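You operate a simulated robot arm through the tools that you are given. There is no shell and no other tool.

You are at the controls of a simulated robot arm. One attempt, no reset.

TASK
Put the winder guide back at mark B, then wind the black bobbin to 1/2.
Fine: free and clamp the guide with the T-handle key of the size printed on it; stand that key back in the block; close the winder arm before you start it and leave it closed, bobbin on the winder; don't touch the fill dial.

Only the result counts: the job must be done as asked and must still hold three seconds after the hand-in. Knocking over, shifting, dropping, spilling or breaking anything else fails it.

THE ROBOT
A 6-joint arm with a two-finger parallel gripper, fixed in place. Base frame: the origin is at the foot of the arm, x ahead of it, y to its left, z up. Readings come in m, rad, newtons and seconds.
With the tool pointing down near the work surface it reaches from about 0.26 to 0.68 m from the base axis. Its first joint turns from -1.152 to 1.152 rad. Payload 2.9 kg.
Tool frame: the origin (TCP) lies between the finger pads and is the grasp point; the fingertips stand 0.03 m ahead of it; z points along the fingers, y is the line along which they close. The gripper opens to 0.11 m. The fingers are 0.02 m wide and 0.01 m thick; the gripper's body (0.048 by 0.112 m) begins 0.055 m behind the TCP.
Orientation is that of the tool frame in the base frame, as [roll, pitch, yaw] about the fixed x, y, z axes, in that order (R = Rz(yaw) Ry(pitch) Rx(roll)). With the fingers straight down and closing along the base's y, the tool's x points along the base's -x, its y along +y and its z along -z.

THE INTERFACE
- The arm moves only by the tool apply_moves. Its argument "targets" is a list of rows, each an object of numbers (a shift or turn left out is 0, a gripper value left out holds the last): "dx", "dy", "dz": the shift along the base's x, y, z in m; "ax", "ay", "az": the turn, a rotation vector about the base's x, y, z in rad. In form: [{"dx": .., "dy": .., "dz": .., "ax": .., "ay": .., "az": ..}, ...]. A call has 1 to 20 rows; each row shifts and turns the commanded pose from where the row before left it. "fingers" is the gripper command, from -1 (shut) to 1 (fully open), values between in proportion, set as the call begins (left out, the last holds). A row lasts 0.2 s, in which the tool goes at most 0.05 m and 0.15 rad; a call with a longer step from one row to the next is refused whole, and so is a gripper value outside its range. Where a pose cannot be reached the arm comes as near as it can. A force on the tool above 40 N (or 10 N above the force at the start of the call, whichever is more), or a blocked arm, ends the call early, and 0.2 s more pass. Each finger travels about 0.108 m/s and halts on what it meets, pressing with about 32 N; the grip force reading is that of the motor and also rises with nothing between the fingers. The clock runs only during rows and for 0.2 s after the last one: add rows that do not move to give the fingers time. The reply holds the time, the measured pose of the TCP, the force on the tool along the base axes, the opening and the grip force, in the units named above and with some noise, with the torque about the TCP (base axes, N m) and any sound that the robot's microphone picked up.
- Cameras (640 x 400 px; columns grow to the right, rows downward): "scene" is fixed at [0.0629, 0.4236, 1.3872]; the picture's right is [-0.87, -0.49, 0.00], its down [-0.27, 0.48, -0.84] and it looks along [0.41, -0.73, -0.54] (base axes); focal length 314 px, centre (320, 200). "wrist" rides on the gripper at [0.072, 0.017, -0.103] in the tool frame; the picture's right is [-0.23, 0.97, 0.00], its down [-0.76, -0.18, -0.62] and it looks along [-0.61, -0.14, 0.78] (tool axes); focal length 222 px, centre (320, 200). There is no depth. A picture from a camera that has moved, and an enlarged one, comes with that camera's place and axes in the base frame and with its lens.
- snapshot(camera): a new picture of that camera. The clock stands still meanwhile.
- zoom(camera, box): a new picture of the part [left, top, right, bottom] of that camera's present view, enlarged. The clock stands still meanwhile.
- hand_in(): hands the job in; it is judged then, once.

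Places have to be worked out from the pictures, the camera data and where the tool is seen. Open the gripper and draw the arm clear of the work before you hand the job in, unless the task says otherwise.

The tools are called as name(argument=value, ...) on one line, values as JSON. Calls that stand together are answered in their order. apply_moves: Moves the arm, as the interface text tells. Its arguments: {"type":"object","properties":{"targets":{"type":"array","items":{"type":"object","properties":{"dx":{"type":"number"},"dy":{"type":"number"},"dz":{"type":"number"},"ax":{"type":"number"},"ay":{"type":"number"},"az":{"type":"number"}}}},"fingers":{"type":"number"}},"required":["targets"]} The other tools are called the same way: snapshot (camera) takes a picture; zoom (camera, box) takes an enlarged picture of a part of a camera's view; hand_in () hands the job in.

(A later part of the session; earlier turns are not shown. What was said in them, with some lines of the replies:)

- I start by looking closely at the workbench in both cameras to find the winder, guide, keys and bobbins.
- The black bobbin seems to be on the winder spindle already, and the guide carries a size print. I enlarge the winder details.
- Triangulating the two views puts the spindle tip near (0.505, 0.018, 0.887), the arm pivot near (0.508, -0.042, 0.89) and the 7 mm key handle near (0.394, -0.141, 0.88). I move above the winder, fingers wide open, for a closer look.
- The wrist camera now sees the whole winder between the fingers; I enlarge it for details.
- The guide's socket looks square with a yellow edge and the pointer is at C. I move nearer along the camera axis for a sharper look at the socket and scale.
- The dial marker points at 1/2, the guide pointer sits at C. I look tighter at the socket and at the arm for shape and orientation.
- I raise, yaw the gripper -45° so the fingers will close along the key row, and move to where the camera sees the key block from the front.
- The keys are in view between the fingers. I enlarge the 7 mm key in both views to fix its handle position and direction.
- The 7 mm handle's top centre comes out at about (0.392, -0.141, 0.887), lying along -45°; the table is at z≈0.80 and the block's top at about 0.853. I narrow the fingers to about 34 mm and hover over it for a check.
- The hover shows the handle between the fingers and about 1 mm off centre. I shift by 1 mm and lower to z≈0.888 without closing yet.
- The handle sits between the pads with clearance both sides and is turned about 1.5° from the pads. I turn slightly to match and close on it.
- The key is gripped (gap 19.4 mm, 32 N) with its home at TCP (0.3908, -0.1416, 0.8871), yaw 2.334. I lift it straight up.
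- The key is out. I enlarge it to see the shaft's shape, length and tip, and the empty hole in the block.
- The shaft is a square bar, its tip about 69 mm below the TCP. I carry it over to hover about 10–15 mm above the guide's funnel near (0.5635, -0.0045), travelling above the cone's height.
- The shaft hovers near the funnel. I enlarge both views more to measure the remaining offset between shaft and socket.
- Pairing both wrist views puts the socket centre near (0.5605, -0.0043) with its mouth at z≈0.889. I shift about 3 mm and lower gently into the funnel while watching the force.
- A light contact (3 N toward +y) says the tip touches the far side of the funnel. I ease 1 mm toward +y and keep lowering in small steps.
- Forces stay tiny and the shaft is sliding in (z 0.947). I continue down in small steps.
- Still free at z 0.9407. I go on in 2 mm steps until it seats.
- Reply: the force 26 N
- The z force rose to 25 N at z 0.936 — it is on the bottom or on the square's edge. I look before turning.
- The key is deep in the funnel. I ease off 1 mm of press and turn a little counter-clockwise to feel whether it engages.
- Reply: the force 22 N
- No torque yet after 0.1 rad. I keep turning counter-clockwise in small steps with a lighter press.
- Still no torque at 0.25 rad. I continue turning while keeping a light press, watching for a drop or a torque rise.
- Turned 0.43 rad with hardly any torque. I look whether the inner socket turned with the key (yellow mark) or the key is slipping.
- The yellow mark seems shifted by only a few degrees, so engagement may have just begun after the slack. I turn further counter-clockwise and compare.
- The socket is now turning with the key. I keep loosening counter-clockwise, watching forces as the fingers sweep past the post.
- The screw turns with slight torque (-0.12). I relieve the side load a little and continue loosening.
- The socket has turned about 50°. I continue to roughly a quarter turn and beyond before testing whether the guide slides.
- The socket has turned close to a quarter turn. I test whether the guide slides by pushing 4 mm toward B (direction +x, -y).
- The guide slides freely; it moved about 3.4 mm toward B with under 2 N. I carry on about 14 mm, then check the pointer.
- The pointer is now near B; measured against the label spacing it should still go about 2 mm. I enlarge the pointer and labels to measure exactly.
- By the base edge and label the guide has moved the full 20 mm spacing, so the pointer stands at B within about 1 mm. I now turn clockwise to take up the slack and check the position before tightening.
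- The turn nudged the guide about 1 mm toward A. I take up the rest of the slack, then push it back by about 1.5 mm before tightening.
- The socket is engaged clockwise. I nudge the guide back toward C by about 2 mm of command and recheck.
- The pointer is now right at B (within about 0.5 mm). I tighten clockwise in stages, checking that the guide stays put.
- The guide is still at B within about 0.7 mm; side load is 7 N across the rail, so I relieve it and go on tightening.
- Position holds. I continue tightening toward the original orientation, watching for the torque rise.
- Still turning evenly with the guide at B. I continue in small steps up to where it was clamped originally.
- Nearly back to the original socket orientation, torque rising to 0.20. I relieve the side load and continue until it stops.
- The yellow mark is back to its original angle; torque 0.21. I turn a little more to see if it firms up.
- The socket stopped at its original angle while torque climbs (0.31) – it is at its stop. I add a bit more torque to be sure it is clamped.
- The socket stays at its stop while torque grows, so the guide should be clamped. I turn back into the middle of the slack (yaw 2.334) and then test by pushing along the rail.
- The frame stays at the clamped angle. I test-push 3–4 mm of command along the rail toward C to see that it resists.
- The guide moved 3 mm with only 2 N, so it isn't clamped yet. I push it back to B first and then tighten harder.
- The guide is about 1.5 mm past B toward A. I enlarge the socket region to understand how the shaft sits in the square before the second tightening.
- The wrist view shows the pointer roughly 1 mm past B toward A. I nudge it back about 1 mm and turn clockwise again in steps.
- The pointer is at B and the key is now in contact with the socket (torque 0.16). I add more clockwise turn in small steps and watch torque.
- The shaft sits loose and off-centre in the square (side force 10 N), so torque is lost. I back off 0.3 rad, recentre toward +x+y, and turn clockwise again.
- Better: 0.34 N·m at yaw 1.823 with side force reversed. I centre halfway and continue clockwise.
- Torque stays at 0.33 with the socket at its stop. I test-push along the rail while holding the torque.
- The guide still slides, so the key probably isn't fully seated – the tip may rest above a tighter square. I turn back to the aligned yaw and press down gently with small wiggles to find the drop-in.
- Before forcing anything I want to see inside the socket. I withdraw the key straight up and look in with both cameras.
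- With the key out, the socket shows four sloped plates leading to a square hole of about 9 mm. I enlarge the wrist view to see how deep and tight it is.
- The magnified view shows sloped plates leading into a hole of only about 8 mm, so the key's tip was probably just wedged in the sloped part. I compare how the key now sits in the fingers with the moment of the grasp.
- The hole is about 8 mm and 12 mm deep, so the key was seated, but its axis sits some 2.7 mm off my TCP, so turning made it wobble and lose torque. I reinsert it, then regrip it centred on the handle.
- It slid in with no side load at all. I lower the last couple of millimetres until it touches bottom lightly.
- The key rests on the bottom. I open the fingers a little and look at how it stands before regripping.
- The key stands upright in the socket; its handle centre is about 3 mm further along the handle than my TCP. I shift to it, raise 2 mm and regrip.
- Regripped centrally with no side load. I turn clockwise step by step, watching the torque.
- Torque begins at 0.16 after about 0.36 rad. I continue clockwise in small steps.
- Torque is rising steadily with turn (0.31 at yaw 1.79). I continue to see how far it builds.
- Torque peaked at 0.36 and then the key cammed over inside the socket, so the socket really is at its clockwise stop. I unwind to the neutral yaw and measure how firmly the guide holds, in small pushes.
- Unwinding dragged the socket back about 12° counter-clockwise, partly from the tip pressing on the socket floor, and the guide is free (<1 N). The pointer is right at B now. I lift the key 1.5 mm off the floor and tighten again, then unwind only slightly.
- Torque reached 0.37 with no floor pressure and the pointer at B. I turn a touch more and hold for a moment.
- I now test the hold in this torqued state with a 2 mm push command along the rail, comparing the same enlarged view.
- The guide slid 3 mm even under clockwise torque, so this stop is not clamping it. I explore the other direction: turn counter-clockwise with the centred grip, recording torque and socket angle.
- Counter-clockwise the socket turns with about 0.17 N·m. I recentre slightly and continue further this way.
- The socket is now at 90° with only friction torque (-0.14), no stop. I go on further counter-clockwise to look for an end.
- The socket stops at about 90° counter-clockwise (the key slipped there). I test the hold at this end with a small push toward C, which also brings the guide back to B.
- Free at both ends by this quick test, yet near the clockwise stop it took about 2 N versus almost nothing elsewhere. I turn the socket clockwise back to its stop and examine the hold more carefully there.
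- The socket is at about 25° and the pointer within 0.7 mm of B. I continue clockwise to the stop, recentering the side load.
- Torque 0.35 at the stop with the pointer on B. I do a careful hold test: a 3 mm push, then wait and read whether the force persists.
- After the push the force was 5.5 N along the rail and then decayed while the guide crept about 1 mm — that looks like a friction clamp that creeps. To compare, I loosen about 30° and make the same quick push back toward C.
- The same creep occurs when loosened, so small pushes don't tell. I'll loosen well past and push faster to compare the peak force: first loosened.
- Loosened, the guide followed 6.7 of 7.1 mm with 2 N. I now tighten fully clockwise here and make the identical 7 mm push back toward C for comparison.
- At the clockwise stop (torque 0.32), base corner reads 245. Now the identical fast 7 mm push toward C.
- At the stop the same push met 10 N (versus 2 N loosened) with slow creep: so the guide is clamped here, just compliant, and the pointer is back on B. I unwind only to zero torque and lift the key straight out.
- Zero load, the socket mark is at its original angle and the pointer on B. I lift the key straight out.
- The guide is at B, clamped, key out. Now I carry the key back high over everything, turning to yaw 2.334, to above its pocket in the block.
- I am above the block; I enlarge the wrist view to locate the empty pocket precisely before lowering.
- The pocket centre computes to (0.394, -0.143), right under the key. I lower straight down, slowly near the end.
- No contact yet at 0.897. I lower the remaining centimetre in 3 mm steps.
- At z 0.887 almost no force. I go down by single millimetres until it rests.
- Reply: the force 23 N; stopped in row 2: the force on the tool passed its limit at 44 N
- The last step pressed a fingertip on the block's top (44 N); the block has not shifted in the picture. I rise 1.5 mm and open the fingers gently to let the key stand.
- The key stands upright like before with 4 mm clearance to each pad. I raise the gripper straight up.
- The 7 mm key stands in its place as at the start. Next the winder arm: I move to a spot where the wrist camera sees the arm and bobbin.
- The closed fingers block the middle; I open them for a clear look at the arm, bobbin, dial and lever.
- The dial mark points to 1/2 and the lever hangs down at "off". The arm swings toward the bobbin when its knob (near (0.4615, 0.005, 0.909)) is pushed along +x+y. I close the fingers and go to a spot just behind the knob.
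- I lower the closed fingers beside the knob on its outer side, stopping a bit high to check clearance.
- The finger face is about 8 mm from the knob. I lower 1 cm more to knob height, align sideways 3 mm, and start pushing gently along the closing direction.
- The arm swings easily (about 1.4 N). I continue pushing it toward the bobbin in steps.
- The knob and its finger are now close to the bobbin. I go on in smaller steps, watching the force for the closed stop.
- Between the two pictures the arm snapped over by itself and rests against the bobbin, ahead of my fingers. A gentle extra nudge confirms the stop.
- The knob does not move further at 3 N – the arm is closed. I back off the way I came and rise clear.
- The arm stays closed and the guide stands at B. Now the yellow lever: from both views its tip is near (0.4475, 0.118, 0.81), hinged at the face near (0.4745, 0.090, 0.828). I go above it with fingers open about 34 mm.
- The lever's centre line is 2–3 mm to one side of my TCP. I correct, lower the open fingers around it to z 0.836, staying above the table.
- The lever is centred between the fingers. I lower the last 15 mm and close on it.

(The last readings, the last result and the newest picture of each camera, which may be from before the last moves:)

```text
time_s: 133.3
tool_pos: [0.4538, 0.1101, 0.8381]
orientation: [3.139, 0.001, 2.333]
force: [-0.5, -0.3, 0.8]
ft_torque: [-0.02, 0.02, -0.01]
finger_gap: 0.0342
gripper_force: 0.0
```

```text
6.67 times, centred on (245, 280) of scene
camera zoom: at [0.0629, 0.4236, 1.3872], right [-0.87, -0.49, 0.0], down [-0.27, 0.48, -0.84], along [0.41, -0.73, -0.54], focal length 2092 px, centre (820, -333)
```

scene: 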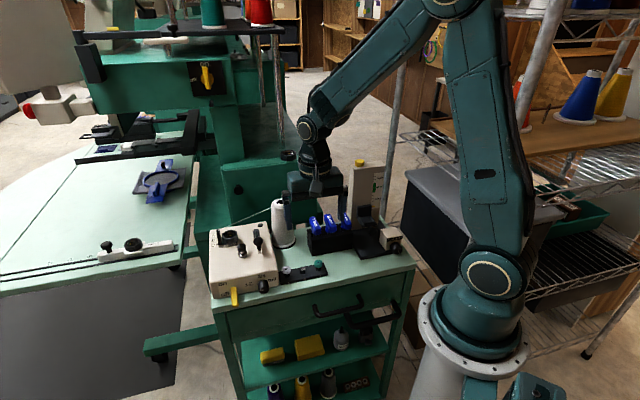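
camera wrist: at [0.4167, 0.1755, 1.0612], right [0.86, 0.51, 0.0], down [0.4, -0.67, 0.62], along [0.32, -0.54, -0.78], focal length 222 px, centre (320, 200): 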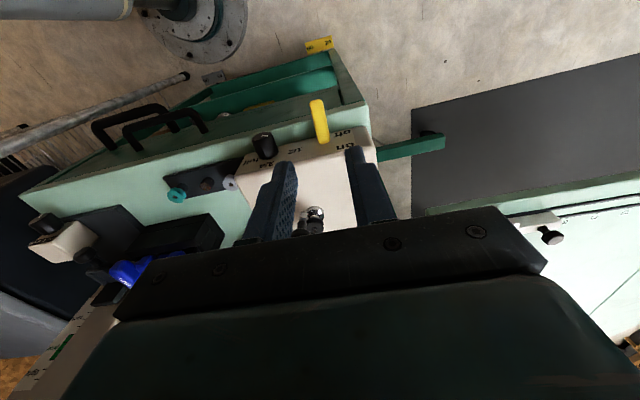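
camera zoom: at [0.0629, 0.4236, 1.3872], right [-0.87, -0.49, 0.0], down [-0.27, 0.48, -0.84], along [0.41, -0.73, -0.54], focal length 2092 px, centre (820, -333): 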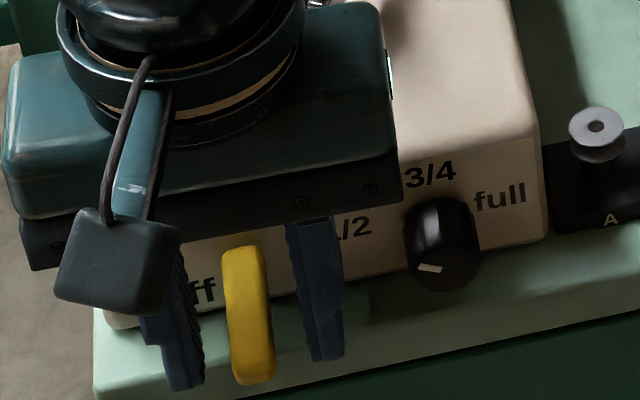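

The lever lies between the pads. I lower 2 mm more and close on it.

apply_moves(targets=[{"dz": -0.002}, {}])

apply_moves(targets=[{}, {}, {}], fingers=-1)

zoom(camera="wrist", box=[230, 100, 410, 240])

```text
time_s: 133.9
tool_pos: [0.4538, 0.1096, 0.8348]
orientation: [3.141, 0.003, 2.333]
force: [-0.5, -0.3, 0.1]
ft_torque: [-0.01, 0.01, 0.01]
finger_gap: 0.0343
gripper_force: 0.0
```

```text
time_s: 134.7
tool_pos: [0.4553, 0.1103, 0.8347]
orientation: [3.139, 0.003, 2.335]
force: [7.8, 4.5, -5.2]
ft_torque: [-0.18, 0.4, 0.88]
finger_gap: 0.0136
gripper_force: 44.9
```

```text
2.86 times, centred on (320, 170) of wrist
camera zoom: at [0.4161, 0.1732, 0.9395], right [0.86, 0.51, 0.0], down [0.4, -0.67, 0.62], along [0.32, -0.54, -0.78], focal length 635 px, centre (320, 286)
```

zoom: 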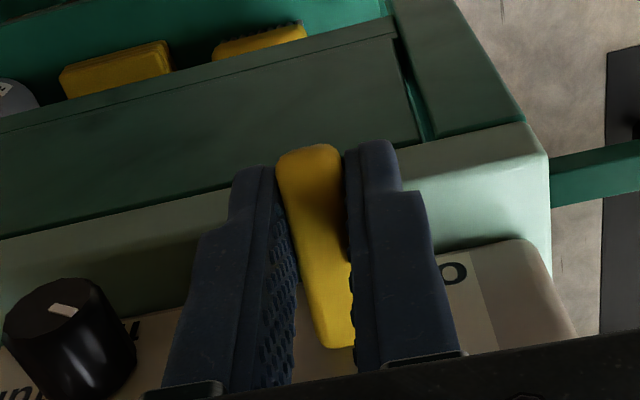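

The lever is gripped but slightly skewed (9 N sideways, 0.88 N·m twist). I align: shift 1.4 mm and turn a little with the grip, to relax the load.

apply_moves(targets=[{"dx": 0.001, "dy": 0.001, "az": 0.02}, {}])

apply_moves(targets=[{"az": 0.02}, {}])

```text
time_s: 135.3
tool_pos: [0.4548, 0.11, 0.8352]
orientation: [-3.141, 0.002, 2.355]
force: [1.1, 1.2, -0.9]
ft_torque: [-0.06, 0.09, 0.09]
finger_gap: 0.0136
gripper_force: 44.6
```

```text
time_s: 135.9
tool_pos: [0.4545, 0.1094, 0.8347]
orientation: [-3.142, 0.002, 2.374]
force: [-3.5, -1.3, 2.5]
ft_torque: [0.2, -0.31, -0.81]
finger_gap: 0.0136
gripper_force: 44.6
```

The first correction was nearly perfect; I undo the second, then raise the lever along its arc.

apply_moves(targets=[{"az": -0.018}, {}])

apply_moves(targets=[{"dx": -0.0007, "dy": 0.0007, "dz": 0.003}, {"dx": -0.0007, "dy": 0.0007, "dz": 0.0035}, {}])

zoom(camera="scene", box=[205, 250, 285, 310])

```text
time_s: 136.5
tool_pos: [0.4541, 0.1091, 0.8352]
orientation: [-3.141, 0.001, 2.356]
force: [-2.2, -4.2, 1.2]
ft_torque: [-0.09, 0.01, 0.11]
finger_gap: 0.0135
gripper_force: 44.6
```

```text
time_s: 137.3
tool_pos: [0.4535, 0.1109, 0.8416]
orientation: [3.142, 0.0, 2.354]
force: [6.2, -8.6, -25.1]
ft_torque: [0.46, 0.46, 0.0]
finger_gap: 0.014
gripper_force: 44.8
```

```text
6.67 times, centred on (245, 280) of scene
camera zoom: at [0.0634, 0.4235, 1.3872], right [-0.87, -0.49, 0.0], down [-0.27, 0.48, -0.84], along [0.41, -0.73, -0.54], focal length 2092 px, centre (820, -333)
```

zoom: 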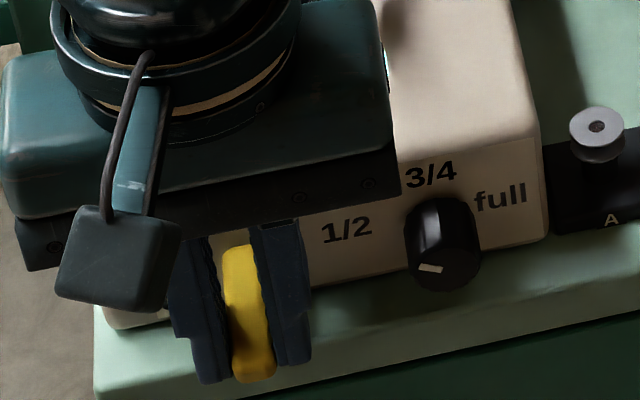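

The lever resists because my vertical pads hold it from rotating (25 N). Better to tilt the tool with the lever: I release it first and look where it settles.

apply_moves(targets=[{"dz": -0.004}, {}])

apply_moves(targets=[{}, {}], fingers=-0.45)

zoom(camera="scene", box=[205, 250, 285, 310])

zoom(camera="wrist", box=[230, 100, 410, 240])

```text
time_s: 137.9
tool_pos: [0.4537, 0.111, 0.8402]
orientation: [3.141, 0.004, 2.355]
force: [-16.5, -14.7, 28.1]
ft_torque: [-0.99, -0.29, 0.03]
finger_gap: 0.0138
gripper_force: 45.0
```

```text
time_s: 138.5
tool_pos: [0.4533, 0.1118, 0.838]
orientation: [3.14, 0.002, 2.359]
force: [-0.2, 1.0, -0.6]
ft_torque: [-0.01, -0.03, 0.0]
finger_gap: 0.0303
gripper_force: 0.0
```

```text
6.67 times, centred on (245, 280) of scene
camera zoom: at [0.0629, 0.4236, 1.3872], right [-0.87, -0.49, 0.0], down [-0.27, 0.48, -0.84], along [0.41, -0.73, -0.54], focal length 2092 px, centre (820, -333)
```

zoom: 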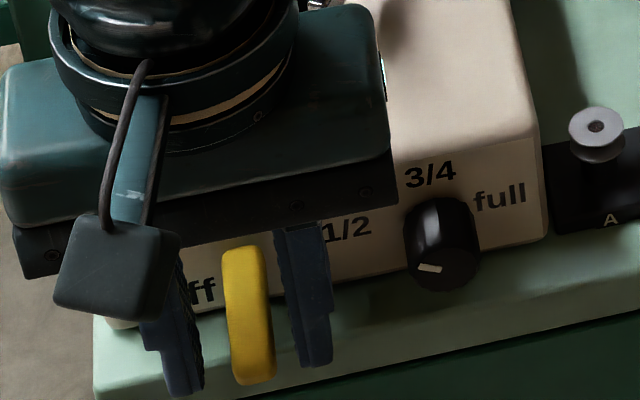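

```text
2.86 times, centred on (320, 170) of wrist
camera zoom: at [0.4142, 0.1749, 0.9422], right [0.85, 0.53, 0.0], down [0.41, -0.66, 0.62], along [0.33, -0.53, -0.78], focal length 635 px, centre (320, 286)
```

zoom: 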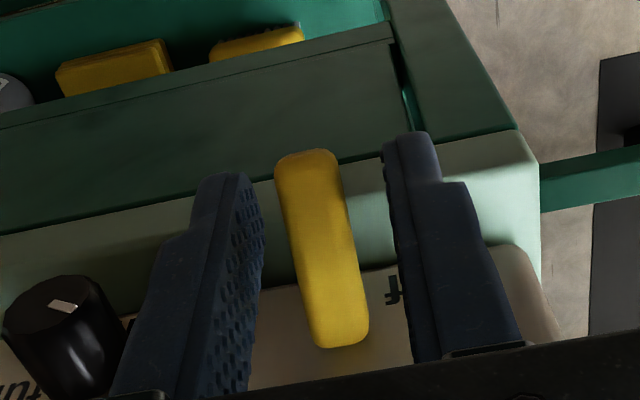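

The lever fell back to off. I raise, tilt the tool 22° so the fingers point toward the face (matching the drooping lever), and move in front of it, so I can rotate with the lever.

apply_moves(targets=[{"dz": 0.025}, {"dz": 0.025}, {"dx": -0.0025, "dy": 0.0023, "ax": -0.0896, "ay": -0.0894}, {"dx": -0.0025, "dy": 0.0023, "ax": -0.0896, "ay": -0.0894}, {"dx": -0.0023, "dy": 0.0022, "ax": -0.0896, "ay": -0.0894}, {}])

zoom(camera="scene", box=[205, 230, 285, 310])

snapshot(camera="wrist")

```text
time_s: 139.9
tool_pos: [0.4469, 0.1201, 0.8881]
orientation: [-3.141, 0.384, 2.356]
force: [0.7, 0.6, 0.1]
ft_torque: [0.02, 0.03, -0.02]
finger_gap: 0.0303
gripper_force: 0.1
```

```text
5.00 times, centred on (245, 270) of scene
camera zoom: at [0.0629, 0.4236, 1.3872], right [-0.87, -0.49, 0.0], down [-0.27, 0.48, -0.84], along [0.41, -0.73, -0.54], focal length 1569 px, centre (695, -150)
```

zoom: 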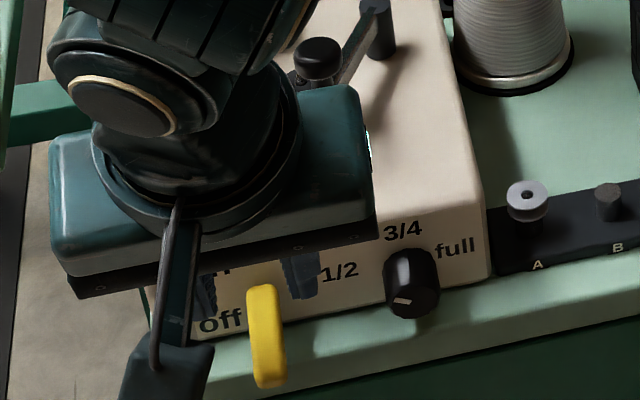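

```text
taken
camera wrist: at [0.3835, 0.2044, 0.9576], right [0.84, 0.54, 0.09], down [0.21, -0.46, 0.86], along [0.51, -0.7, -0.5], focal length 222 px, centre (320, 200)
```

wrist: 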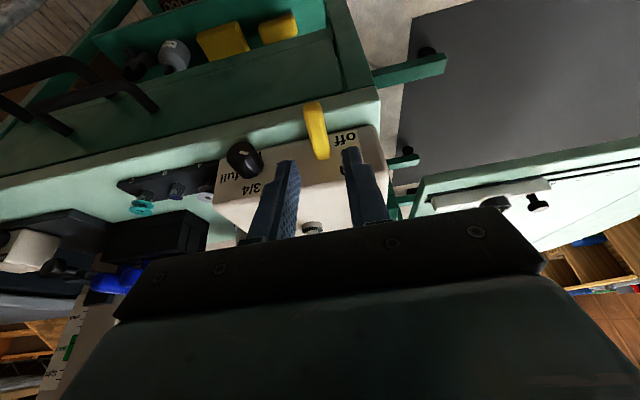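

The tilt is right: fingers point inward-down. I lower over the lever in steps and check the fit.

apply_moves(targets=[{"dx": -0.0007, "dy": -0.0018, "dz": -0.018}, {"dz": -0.015}, {"dz": -0.012}, {}])

zoom(camera="wrist", box=[230, 80, 410, 240])

zoom(camera="scene", box=[205, 250, 285, 310])

```text
time_s: 140.9
tool_pos: [0.4451, 0.1181, 0.843]
orientation: [3.14, 0.384, 2.356]
force: [-0.4, 0.2, 0.0]
ft_torque: [-0.02, 0.02, -0.01]
finger_gap: 0.0303
gripper_force: 0.1
```

```text
2.50 times, centred on (320, 160) of wrist
camera zoom: at [0.3825, 0.2027, 0.9128], right [0.84, 0.54, 0.09], down [0.21, -0.46, 0.86], along [0.5, -0.7, -0.5], focal length 555 px, centre (320, 300)
```

zoom: 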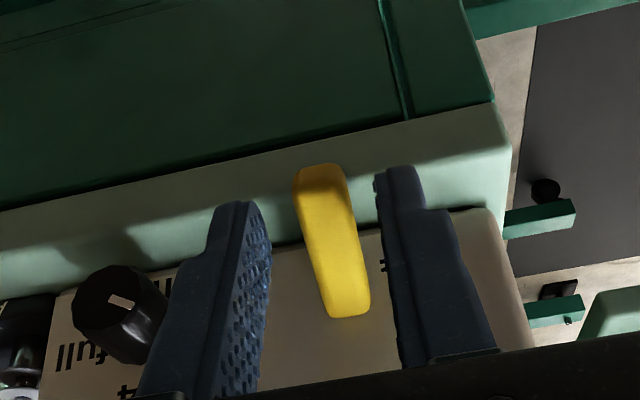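

```text
6.67 times, centred on (245, 280) of scene
camera zoom: at [0.0629, 0.4236, 1.3872], right [-0.87, -0.49, 0.0], down [-0.27, 0.48, -0.84], along [0.41, -0.73, -0.54], focal length 2092 px, centre (820, -333)
```

zoom: 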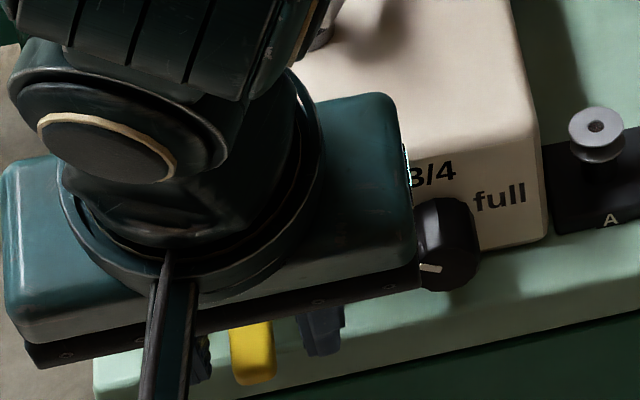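

The lever is centred in the tilted fork and the dial is well clear below the gripper body. I lower 7 mm more and close.

apply_moves(targets=[{"dz": -0.0065}, {}])

apply_moves(targets=[{}, {}, {}], fingers=-1)

zoom(camera="wrist", box=[230, 80, 410, 240])

```text
time_s: 141.5
tool_pos: [0.4457, 0.1168, 0.8366]
orientation: [3.141, 0.381, 2.356]
force: [0.2, -0.1, 0.3]
ft_torque: [-0.03, 0.0, 0.0]
finger_gap: 0.0305
gripper_force: 0.1
```

```text
time_s: 142.3
tool_pos: [0.4464, 0.1188, 0.8356]
orientation: [3.139, 0.382, 2.357]
force: [12.3, 8.3, -6.0]
ft_torque: [0.3, 0.05, 0.05]
finger_gap: 0.0133
gripper_force: 45.5
```

```text
2.50 times, centred on (320, 160) of wrist
camera zoom: at [0.3832, 0.2035, 0.9065], right [0.84, 0.54, 0.09], down [0.21, -0.46, 0.86], along [0.51, -0.7, -0.5], focal length 555 px, centre (320, 300)
```

zoom: 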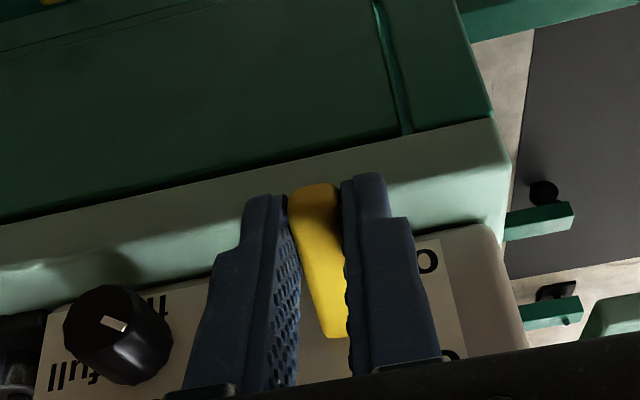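

Gripped with a sideways load of about 14 N; I shift 1.5 mm to relax it, then rotate and lift in step with the lever.

apply_moves(targets=[{"dx": 0.0012, "dy": 0.001, "dz": -0.0005}, {}])

apply_moves(targets=[{"dx": 0.00088, "dy": -0.00088, "dz": 0.00481, "ax": 0.0849, "ay": 0.0848}, {}])

```text
time_s: 142.9
tool_pos: [0.4465, 0.1192, 0.8356]
orientation: [3.141, 0.383, 2.356]
force: [3.1, 7.6, 6.5]
ft_torque: [-0.09, -0.23, 0.07]
finger_gap: 0.0135
gripper_force: 44.9
```

```text
time_s: 143.5
tool_pos: [0.4475, 0.1179, 0.8415]
orientation: [-3.141, 0.261, 2.358]
force: [-1.0, 7.0, 11.4]
ft_torque: [-0.21, -0.36, -0.04]
finger_gap: 0.0135
gripper_force: 45.4
```

It is moving with small loads. I continue the rotate-lift with slightly more lift.

apply_moves(targets=[{"dx": 0.0012, "dy": -0.0008, "dz": 0.0053, "ax": 0.0849, "ay": 0.0848}, {}])

apply_moves(targets=[{"dx": 0.0016, "dy": -0.0012, "dz": 0.0049, "ax": 0.0849, "ay": 0.0848}, {}])

zoom(camera="scene", box=[205, 230, 285, 310])

zoom(camera="wrist", box=[230, 80, 410, 240])

```text
time_s: 144.1
tool_pos: [0.4481, 0.1154, 0.8462]
orientation: [3.141, 0.141, 2.357]
force: [-1.9, 7.2, 4.7]
ft_torque: [-0.05, -0.17, 0.0]
finger_gap: 0.0134
gripper_force: 44.7
```

```text
time_s: 144.7
tool_pos: [0.4498, 0.1147, 0.8501]
orientation: [-3.139, 0.019, 2.357]
force: [-2.0, 3.9, -2.1]
ft_torque: [0.14, 0.07, -0.03]
finger_gap: 0.0133
gripper_force: 44.5
```

```text
5.00 times, centred on (245, 270) of scene
camera zoom: at [0.0629, 0.4237, 1.3871], right [-0.87, -0.49, 0.0], down [-0.27, 0.48, -0.84], along [0.41, -0.73, -0.54], focal length 1569 px, centre (695, -150)
```

zoom: 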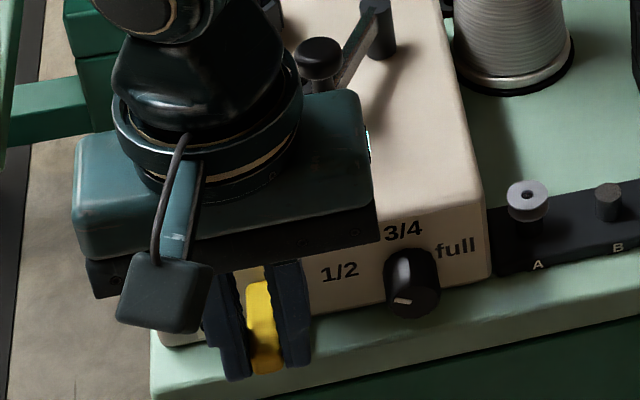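

```text
2.50 times, centred on (320, 160) of wrist
camera zoom: at [0.4091, 0.1787, 0.9532], right [0.85, 0.53, 0.0], down [0.41, -0.65, 0.64], along [0.34, -0.54, -0.77], focal length 555 px, centre (320, 300)
```

zoom: 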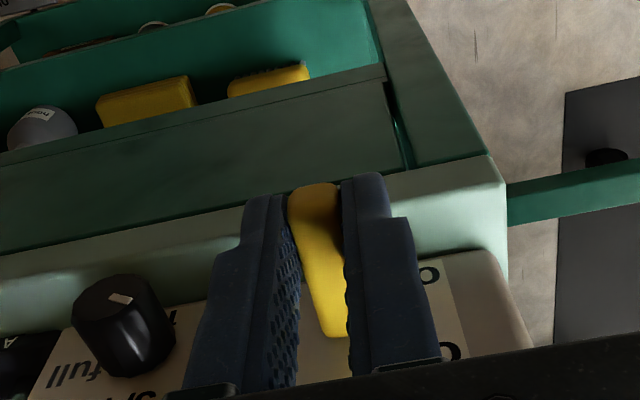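

The lever follows with small loads, now about level. I continue to the "on" side step by step.

apply_moves(targets=[{"dx": 0.002, "dy": -0.0019, "dz": 0.0045, "ax": 0.0849, "ay": 0.0848}, {}])

apply_moves(targets=[{"dx": 0.0023, "dy": -0.0023, "dz": 0.004, "ax": 0.0849, "ay": 0.0848}, {}])

zoom(camera="scene", box=[205, 230, 285, 310])

```text
time_s: 145.3
tool_pos: [0.4502, 0.1118, 0.8543]
orientation: [-3.139, -0.102, 2.356]
force: [-3.3, 3.1, -7.7]
ft_torque: [0.27, 0.2, -0.02]
finger_gap: 0.0134
gripper_force: 44.7
```

```text
time_s: 145.9
tool_pos: [0.4546, 0.1113, 0.8582]
orientation: [-3.14, -0.219, 2.353]
force: [-5.4, 1.2, -16.3]
ft_torque: [0.44, 0.46, 0.05]
finger_gap: 0.0133
gripper_force: 44.7
```

```text
5.00 times, centred on (245, 270) of scene
camera zoom: at [0.0631, 0.4236, 1.3871], right [-0.87, -0.49, 0.0], down [-0.27, 0.48, -0.84], along [0.41, -0.73, -0.54], focal length 1569 px, centre (695, -150)
```

zoom: 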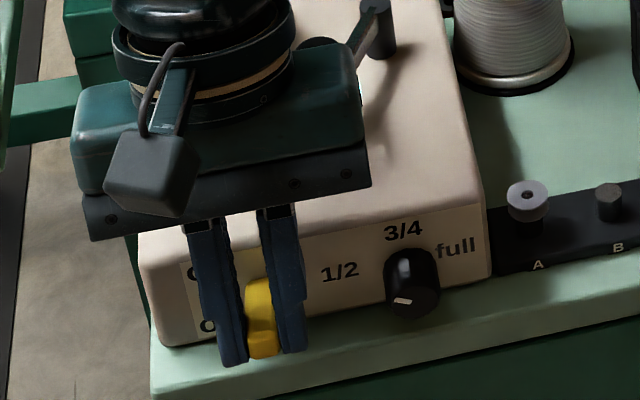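

The tool is a bit high for its tilt; I add rotation with less lift.

apply_moves(targets=[{"dx": 0.0018, "dy": -0.0018, "dz": 0.0008, "ax": 0.0849, "ay": 0.0848}, {}])

apply_moves(targets=[{"dx": 0.0024, "dy": -0.0024, "dz": 0.0025, "ax": 0.0707, "ay": 0.0706}, {}])

zoom(camera="scene", box=[205, 230, 285, 310])

zoom(camera="wrist", box=[230, 80, 410, 240])

```text
time_s: 146.5
tool_pos: [0.4556, 0.1073, 0.8618]
orientation: [3.141, -0.338, 2.356]
force: [-16.3, -11.3, 17.4]
ft_torque: [-0.54, 0.07, 0.12]
finger_gap: 0.0135
gripper_force: 44.9
```

```text
time_s: 147.1
tool_pos: [0.4593, 0.1061, 0.8628]
orientation: [3.139, -0.439, 2.355]
force: [-11.1, -12.7, 11.9]
ft_torque: [-1.08, -0.57, 0.18]
finger_gap: 0.0135
gripper_force: 45.1
```

```text
5.00 times, centred on (245, 270) of scene
camera zoom: at [0.0625, 0.4233, 1.3873], right [-0.87, -0.49, 0.0], down [-0.26, 0.48, -0.84], along [0.41, -0.73, -0.54], focal length 1569 px, centre (695, -150)
```

zoom: 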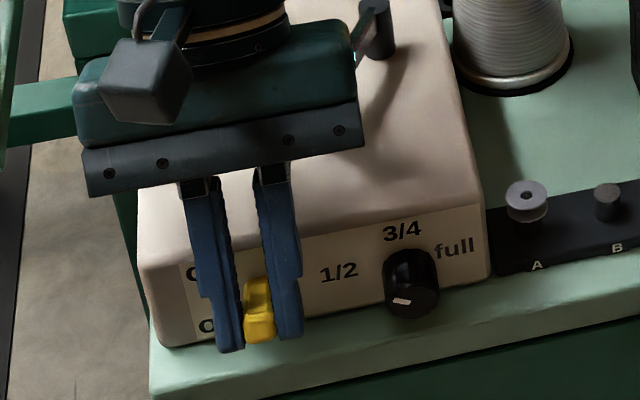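

```text
2.50 times, centred on (320, 160) of wrist
camera zoom: at [0.4549, 0.1328, 0.9882], right [0.83, 0.54, -0.1], down [0.55, -0.8, 0.24], along [0.05, -0.25, -0.97], focal length 555 px, centre (320, 300)
```

zoom: 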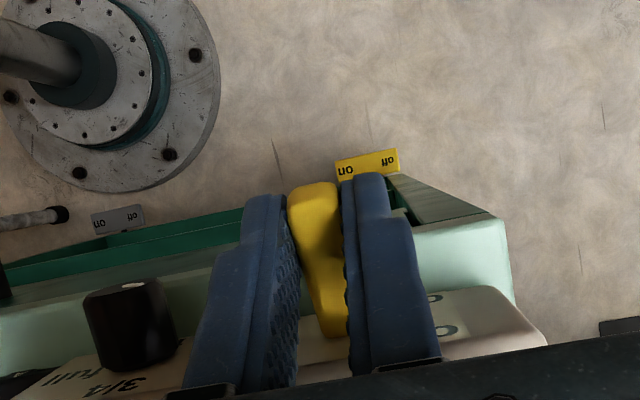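

The tool has turned 47° and now meets a stop moment, so the lever should be up. I open the fingers and see whether it stays on.

apply_moves(targets=[{}, {}], fingers=-0.45)

zoom(camera="scene", box=[205, 230, 285, 310])

zoom(camera="wrist", box=[230, 80, 410, 240])

```text
time_s: 147.7
tool_pos: [0.4575, 0.1065, 0.862]
orientation: [3.14, -0.438, 2.356]
force: [0.2, -0.7, 0.1]
ft_torque: [-0.02, -0.03, -0.03]
finger_gap: 0.0302
gripper_force: 0.1
```

```text
5.00 times, centred on (245, 270) of scene
camera zoom: at [0.0629, 0.4236, 1.3872], right [-0.87, -0.49, 0.0], down [-0.27, 0.48, -0.84], along [0.41, -0.73, -0.54], focal length 1569 px, centre (695, -150)
```

zoom: 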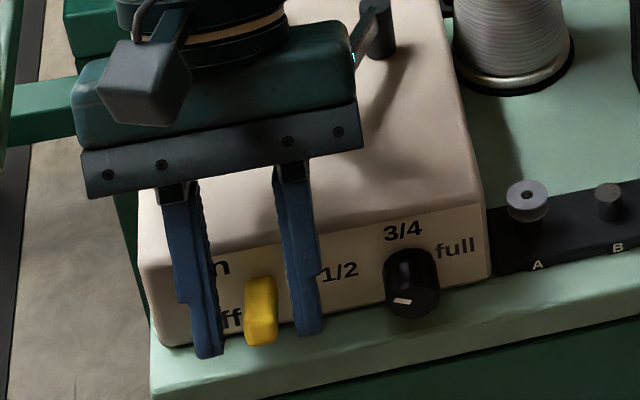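

```text
2.50 times, centred on (320, 160) of wrist
camera zoom: at [0.4551, 0.1336, 0.9878], right [0.83, 0.54, -0.09], down [0.55, -0.8, 0.24], along [0.05, -0.25, -0.97], focal length 555 px, centre (320, 300)
```

zoom: 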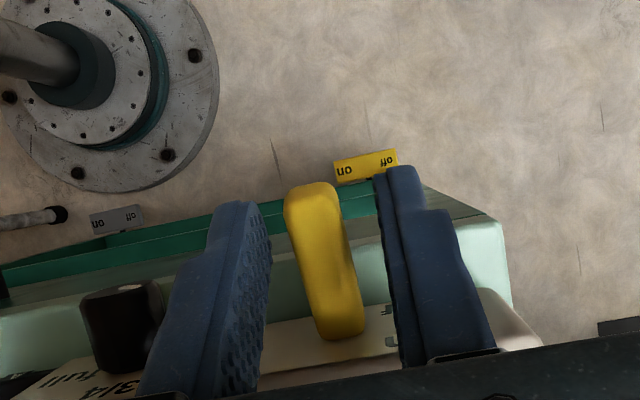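

The lever stays up where I left it. I draw the fingers straight up off the lever and check whether the winder runs.

apply_moves(targets=[{"dz": 0.015}, {"dz": 0.025}, {"dz": 0.03}, {"dz": 0.02}, {}])

zoom(camera="scene", box=[205, 260, 285, 310])

zoom(camera="scene", box=[235, 225, 285, 262])

```text
time_s: 148.9
tool_pos: [0.4588, 0.1071, 0.9535]
orientation: [-3.14, -0.44, 2.354]
force: [0.7, 0.1, -0.8]
ft_torque: [-0.01, 0.0, 0.0]
finger_gap: 0.0303
gripper_force: 0.0
```

```text
8.00 times, centred on (245, 285) of scene
camera zoom: at [0.0629, 0.4236, 1.3872], right [-0.87, -0.49, 0.0], down [-0.27, 0.48, -0.84], along [0.41, -0.73, -0.54], focal length 2510 px, centre (920, -480)
```

zoom: 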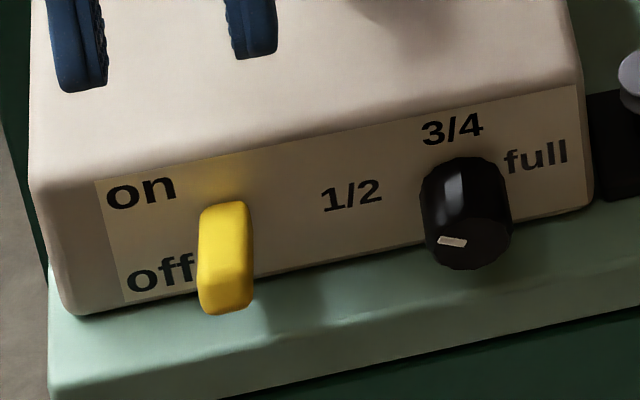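

```text
10.81 times, centred on (260, 244) of scene
camera zoom: at [0.0629, 0.4236, 1.3872], right [-0.87, -0.49, 0.0], down [-0.27, 0.48, -0.84], along [0.41, -0.73, -0.54], focal length 3392 px, centre (969, -270)
```

zoom: 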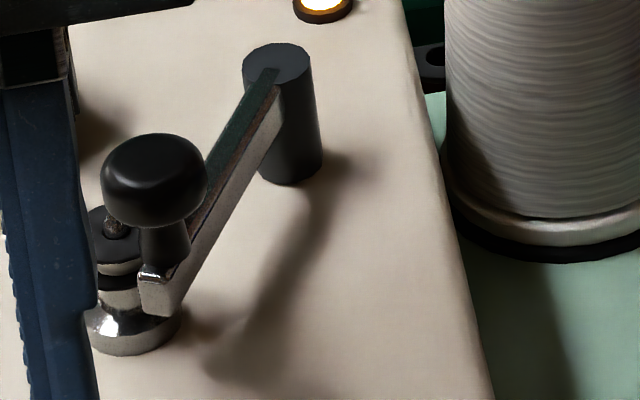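

The indicator lamp is lit – the winder is running. I straighten the tool away from the work and let it wind, watching the bobbin.

apply_moves(targets=[{"dz": 0.03, "ax": -0.0778, "ay": -0.0778}, {"dz": 0.03, "ax": -0.0778, "ay": -0.0778}, {"dx": -0.02, "ax": -0.0778, "ay": -0.0778}, {"dx": -0.02, "ax": -0.0778, "ay": -0.0778}, {}])

zoom(camera="scene", box=[205, 220, 295, 310])

zoom(camera="scene", box=[235, 230, 275, 260])

```text
time_s: 150.1
tool_pos: [0.419, 0.1077, 1.0128]
orientation: [3.141, 0.004, 2.356]
force: [0.1, 0.7, -0.6]
ft_torque: [0.01, -0.01, -0.01]
finger_gap: 0.0301
gripper_force: 0.0
```

```text
4.44 times, centred on (250, 265) of scene
camera zoom: at [0.0629, 0.4236, 1.3872], right [-0.87, -0.49, 0.0], down [-0.27, 0.48, -0.84], along [0.41, -0.73, -0.54], focal length 1395 px, centre (631, -89)
```

zoom: 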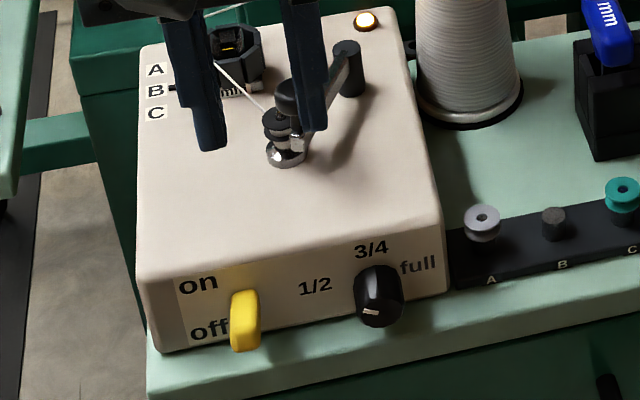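

```text
13.33 times, centred on (255, 245) of scene
camera zoom: at [0.0629, 0.4236, 1.3872], right [-0.87, -0.49, 0.0], down [-0.27, 0.48, -0.84], along [0.41, -0.73, -0.54], focal length 4184 px, centre (1187, -400)
```

zoom: 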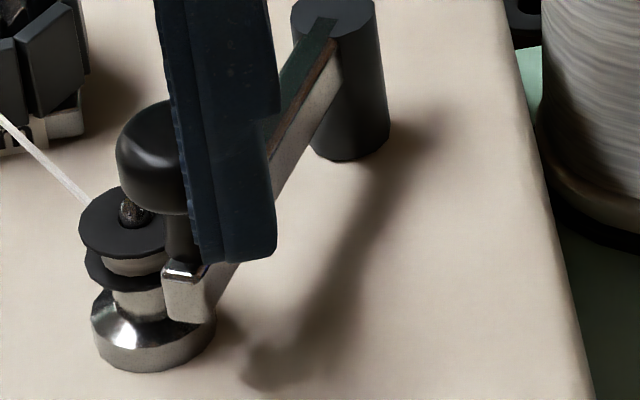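

The thread now runs from the guide to the bobbin. I move the gripper out of the scene camera's line and wait.

apply_moves(targets=[{"dx": -0.017, "dy": -0.022, "dz": 0.01}, {"dx": -0.017, "dy": -0.022, "dz": 0.01}, {"dx": -0.017, "dy": -0.022, "dz": 0.01}, {"dx": -0.017, "dy": -0.022, "dz": 0.01}, {}, {}, {}])

zoom(camera="scene", box=[235, 230, 275, 260])

zoom(camera="scene", box=[205, 220, 295, 310])

```text
time_s: 151.7
tool_pos: [0.3516, 0.0185, 1.0541]
orientation: [3.141, 0.002, 2.355]
force: [-0.2, -0.4, 0.2]
ft_torque: [-0.01, 0.02, -0.03]
finger_gap: 0.0304
gripper_force: 0.0
```

```text
13.33 times, centred on (255, 245) of scene
camera zoom: at [0.0629, 0.4236, 1.3872], right [-0.87, -0.49, 0.0], down [-0.27, 0.48, -0.84], along [0.41, -0.73, -0.54], focal length 4184 px, centre (1187, -400)
```

zoom: 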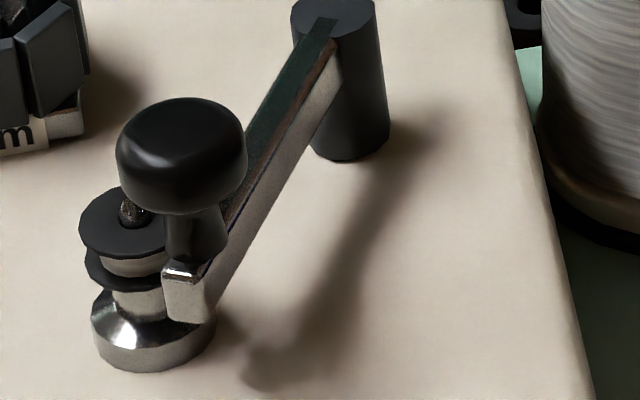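

```text
4.44 times, centred on (250, 265) of scene
camera zoom: at [0.0629, 0.4236, 1.3872], right [-0.87, -0.49, 0.0], down [-0.27, 0.48, -0.84], along [0.41, -0.73, -0.54], focal length 1395 px, centre (631, -89)
```

zoom: 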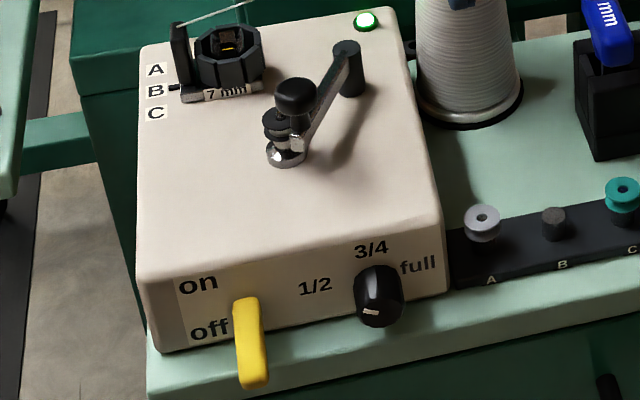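

The lamp turned green, the lever dropped back to off and the thread is cut: the winder stopped by itself. I check the bobbin, guide, arm, dial and keys up close.

zoom(camera="scene", box=[245, 236, 267, 256])

zoom(camera="scene", box=[208, 222, 258, 254])

zoom(camera="scene", box=[215, 275, 275, 312])

snapshot(camera="scene")

snapshot(camera="wrist")

```text
16.00 times, centred on (256, 246) of scene
camera zoom: at [0.0629, 0.4236, 1.3872], right [-0.87, -0.49, 0.0], down [-0.27, 0.48, -0.84], along [0.41, -0.73, -0.54], focal length 5020 px, centre (1344, -536)
```

zoom: 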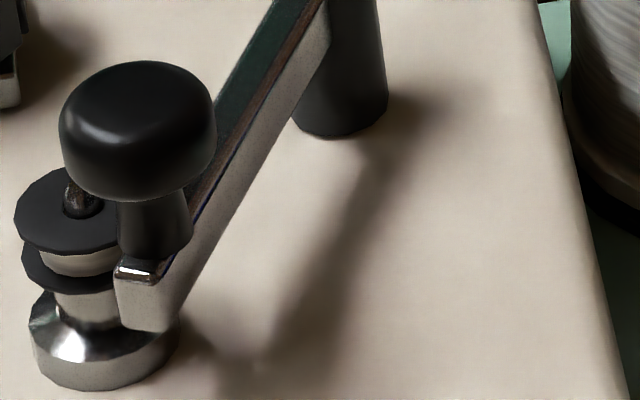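

```text
12.50 times, centred on (233, 238) of scene
camera zoom: at [0.0629, 0.4236, 1.3872], right [-0.87, -0.49, 0.0], down [-0.27, 0.48, -0.84], along [0.41, -0.73, -0.54], focal length 3922 px, centre (1408, -275)
```

zoom: 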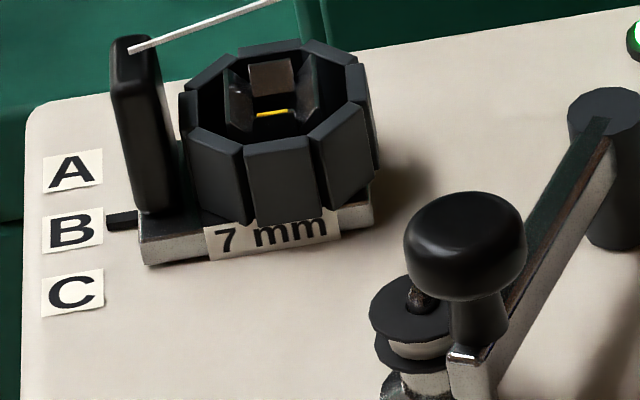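

```text
10.67 times, centred on (245, 294) of scene
camera zoom: at [0.0629, 0.4236, 1.3872], right [-0.87, -0.49, 0.0], down [-0.27, 0.48, -0.84], along [0.41, -0.73, -0.54], focal length 3347 px, centre (1120, -797)
```

zoom: 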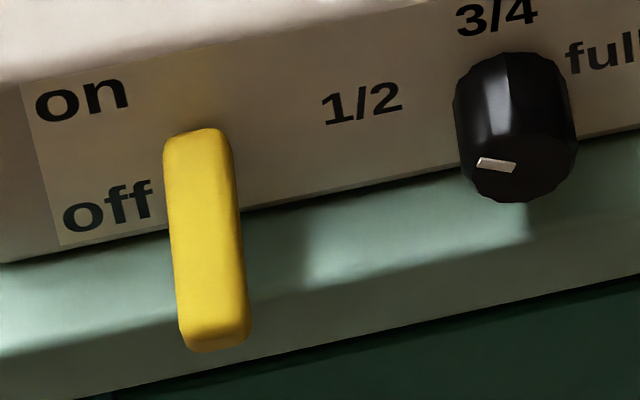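

```text
taken
```

scene: 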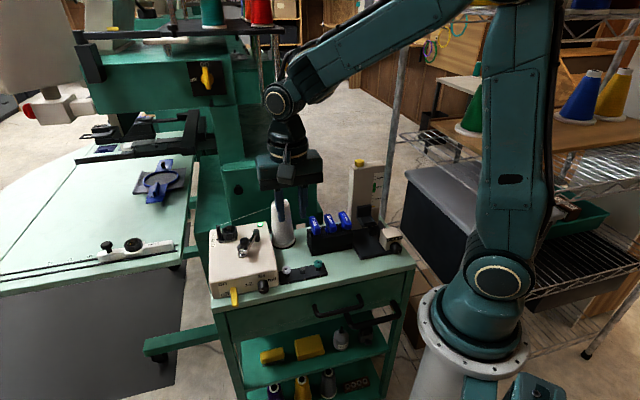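

```text
taken
camera wrist: at [0.311, 0.0806, 1.1573], right [0.85, 0.53, 0.0], down [0.41, -0.66, 0.62], along [0.33, -0.53, -0.78], focal length 222 px, centre (320, 200)
```

wrist: 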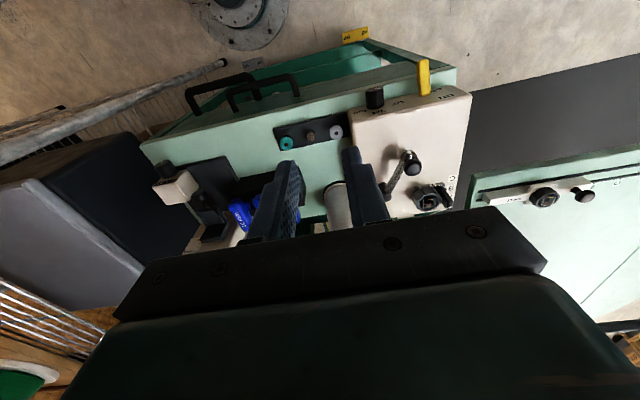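

Lamp green, thread about half-way on the bobbin, lever off, dial mark at 1/2, arm closed, guide at B. I open the gripper and draw the arm up and back clear of the work.

apply_moves(targets=[{"dz": 0.03}, {"dz": 0.035}, {"dz": 0.035}, {"dz": 0.03}, {}, {}, {}], fingers=1)

zoom(camera="scene", box=[290, 195, 370, 275])

zoom(camera="scene", box=[205, 215, 305, 310])

zoom(camera="wrist", box=[180, 50, 480, 240])

```text
time_s: 153.3
tool_pos: [0.3497, 0.0177, 1.1819]
orientation: [-3.141, 0.002, 2.357]
force: [-0.6, 0.5, -0.2]
ft_torque: [-0.01, 0.01, 0.01]
finger_gap: 0.1098
gripper_force: 0.0
```

```text
5.00 times, centred on (330, 235) of scene
camera zoom: at [0.0629, 0.4236, 1.3872], right [-0.87, -0.49, 0.0], down [-0.27, 0.48, -0.84], along [0.41, -0.73, -0.54], focal length 1569 px, centre (270, 25)
```

zoom: 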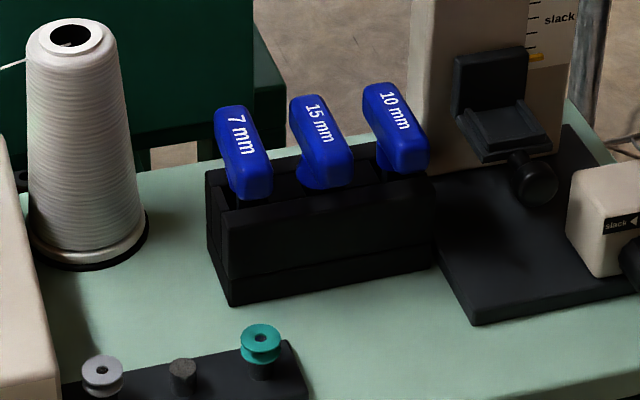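

```text
4.21 times, centred on (255, 262) of scene
camera zoom: at [0.0629, 0.4236, 1.3872], right [-0.87, -0.49, 0.0], down [-0.27, 0.48, -0.84], along [0.41, -0.73, -0.54], focal length 1321 px, centre (594, -63)
```

zoom: 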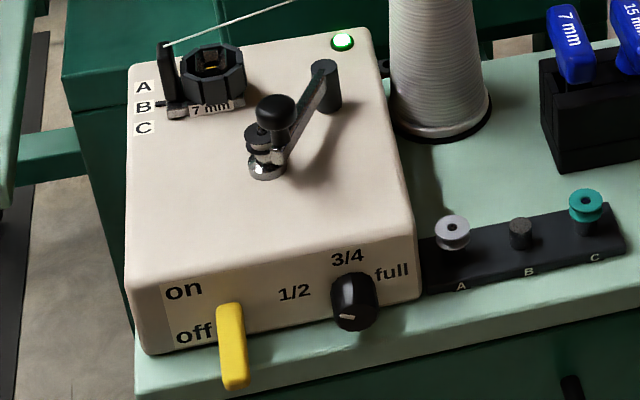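

```text
2.11 times, centred on (330, 145) of wrist
camera zoom: at [0.3112, 0.0807, 1.2868], right [0.85, 0.53, 0.0], down [0.41, -0.66, 0.62], along [0.33, -0.53, -0.78], focal length 468 px, centre (299, 316)
```

zoom: 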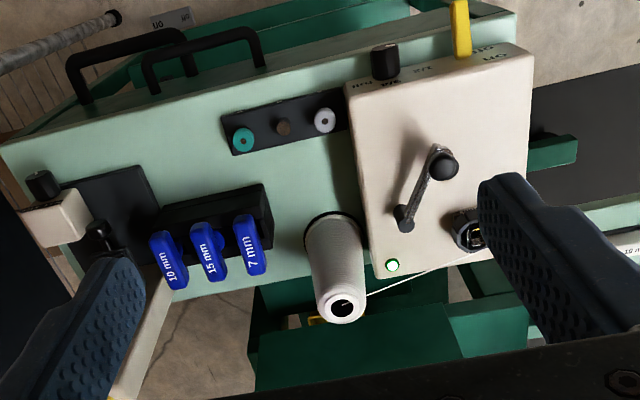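

Everything stands as asked: guide clamped at B, 7 mm key back in its place, arm closed, bobbin wound and on the winder with the green lamp on, dial untouched, gripper open and clear. I hand in.

hand_in()

```text
The job is handed in.
```

I handed the job in. The winder guide is back at mark B and the black bobbin is wound to 1/2. I got no verdict after the hand-in; this is what the last pictures show.

- **Guide:** its pointer is on B, within about half a millimetre. I freed and clamped it with the 7 mm key.
- **Clamp:** the screw is back at its clockwise stop. There the guide resisted about 10 N, against 2 N when loose, but it still crept slowly under that push. I'm fairly confident it is clamped, though the hold is softer than I expected.
- **Key:** the 7 mm key stands in its place in the block, as at the start. While setting it back I pressed a fingertip on the block's top at 44 N; the block did not move in the picture.
- **Winder:** I closed the arm before switching on, and it is still closed. The winder stopped by itself, the lamp turned green and the lever dropped back to off. The bobbin is on the winder with thread about halfway up; I judged the 1/2 fill from that and the dial setting.
- **Fill dial:** not touched; it still points at 1/2.

The gripper is open and the arm is clear of the work.
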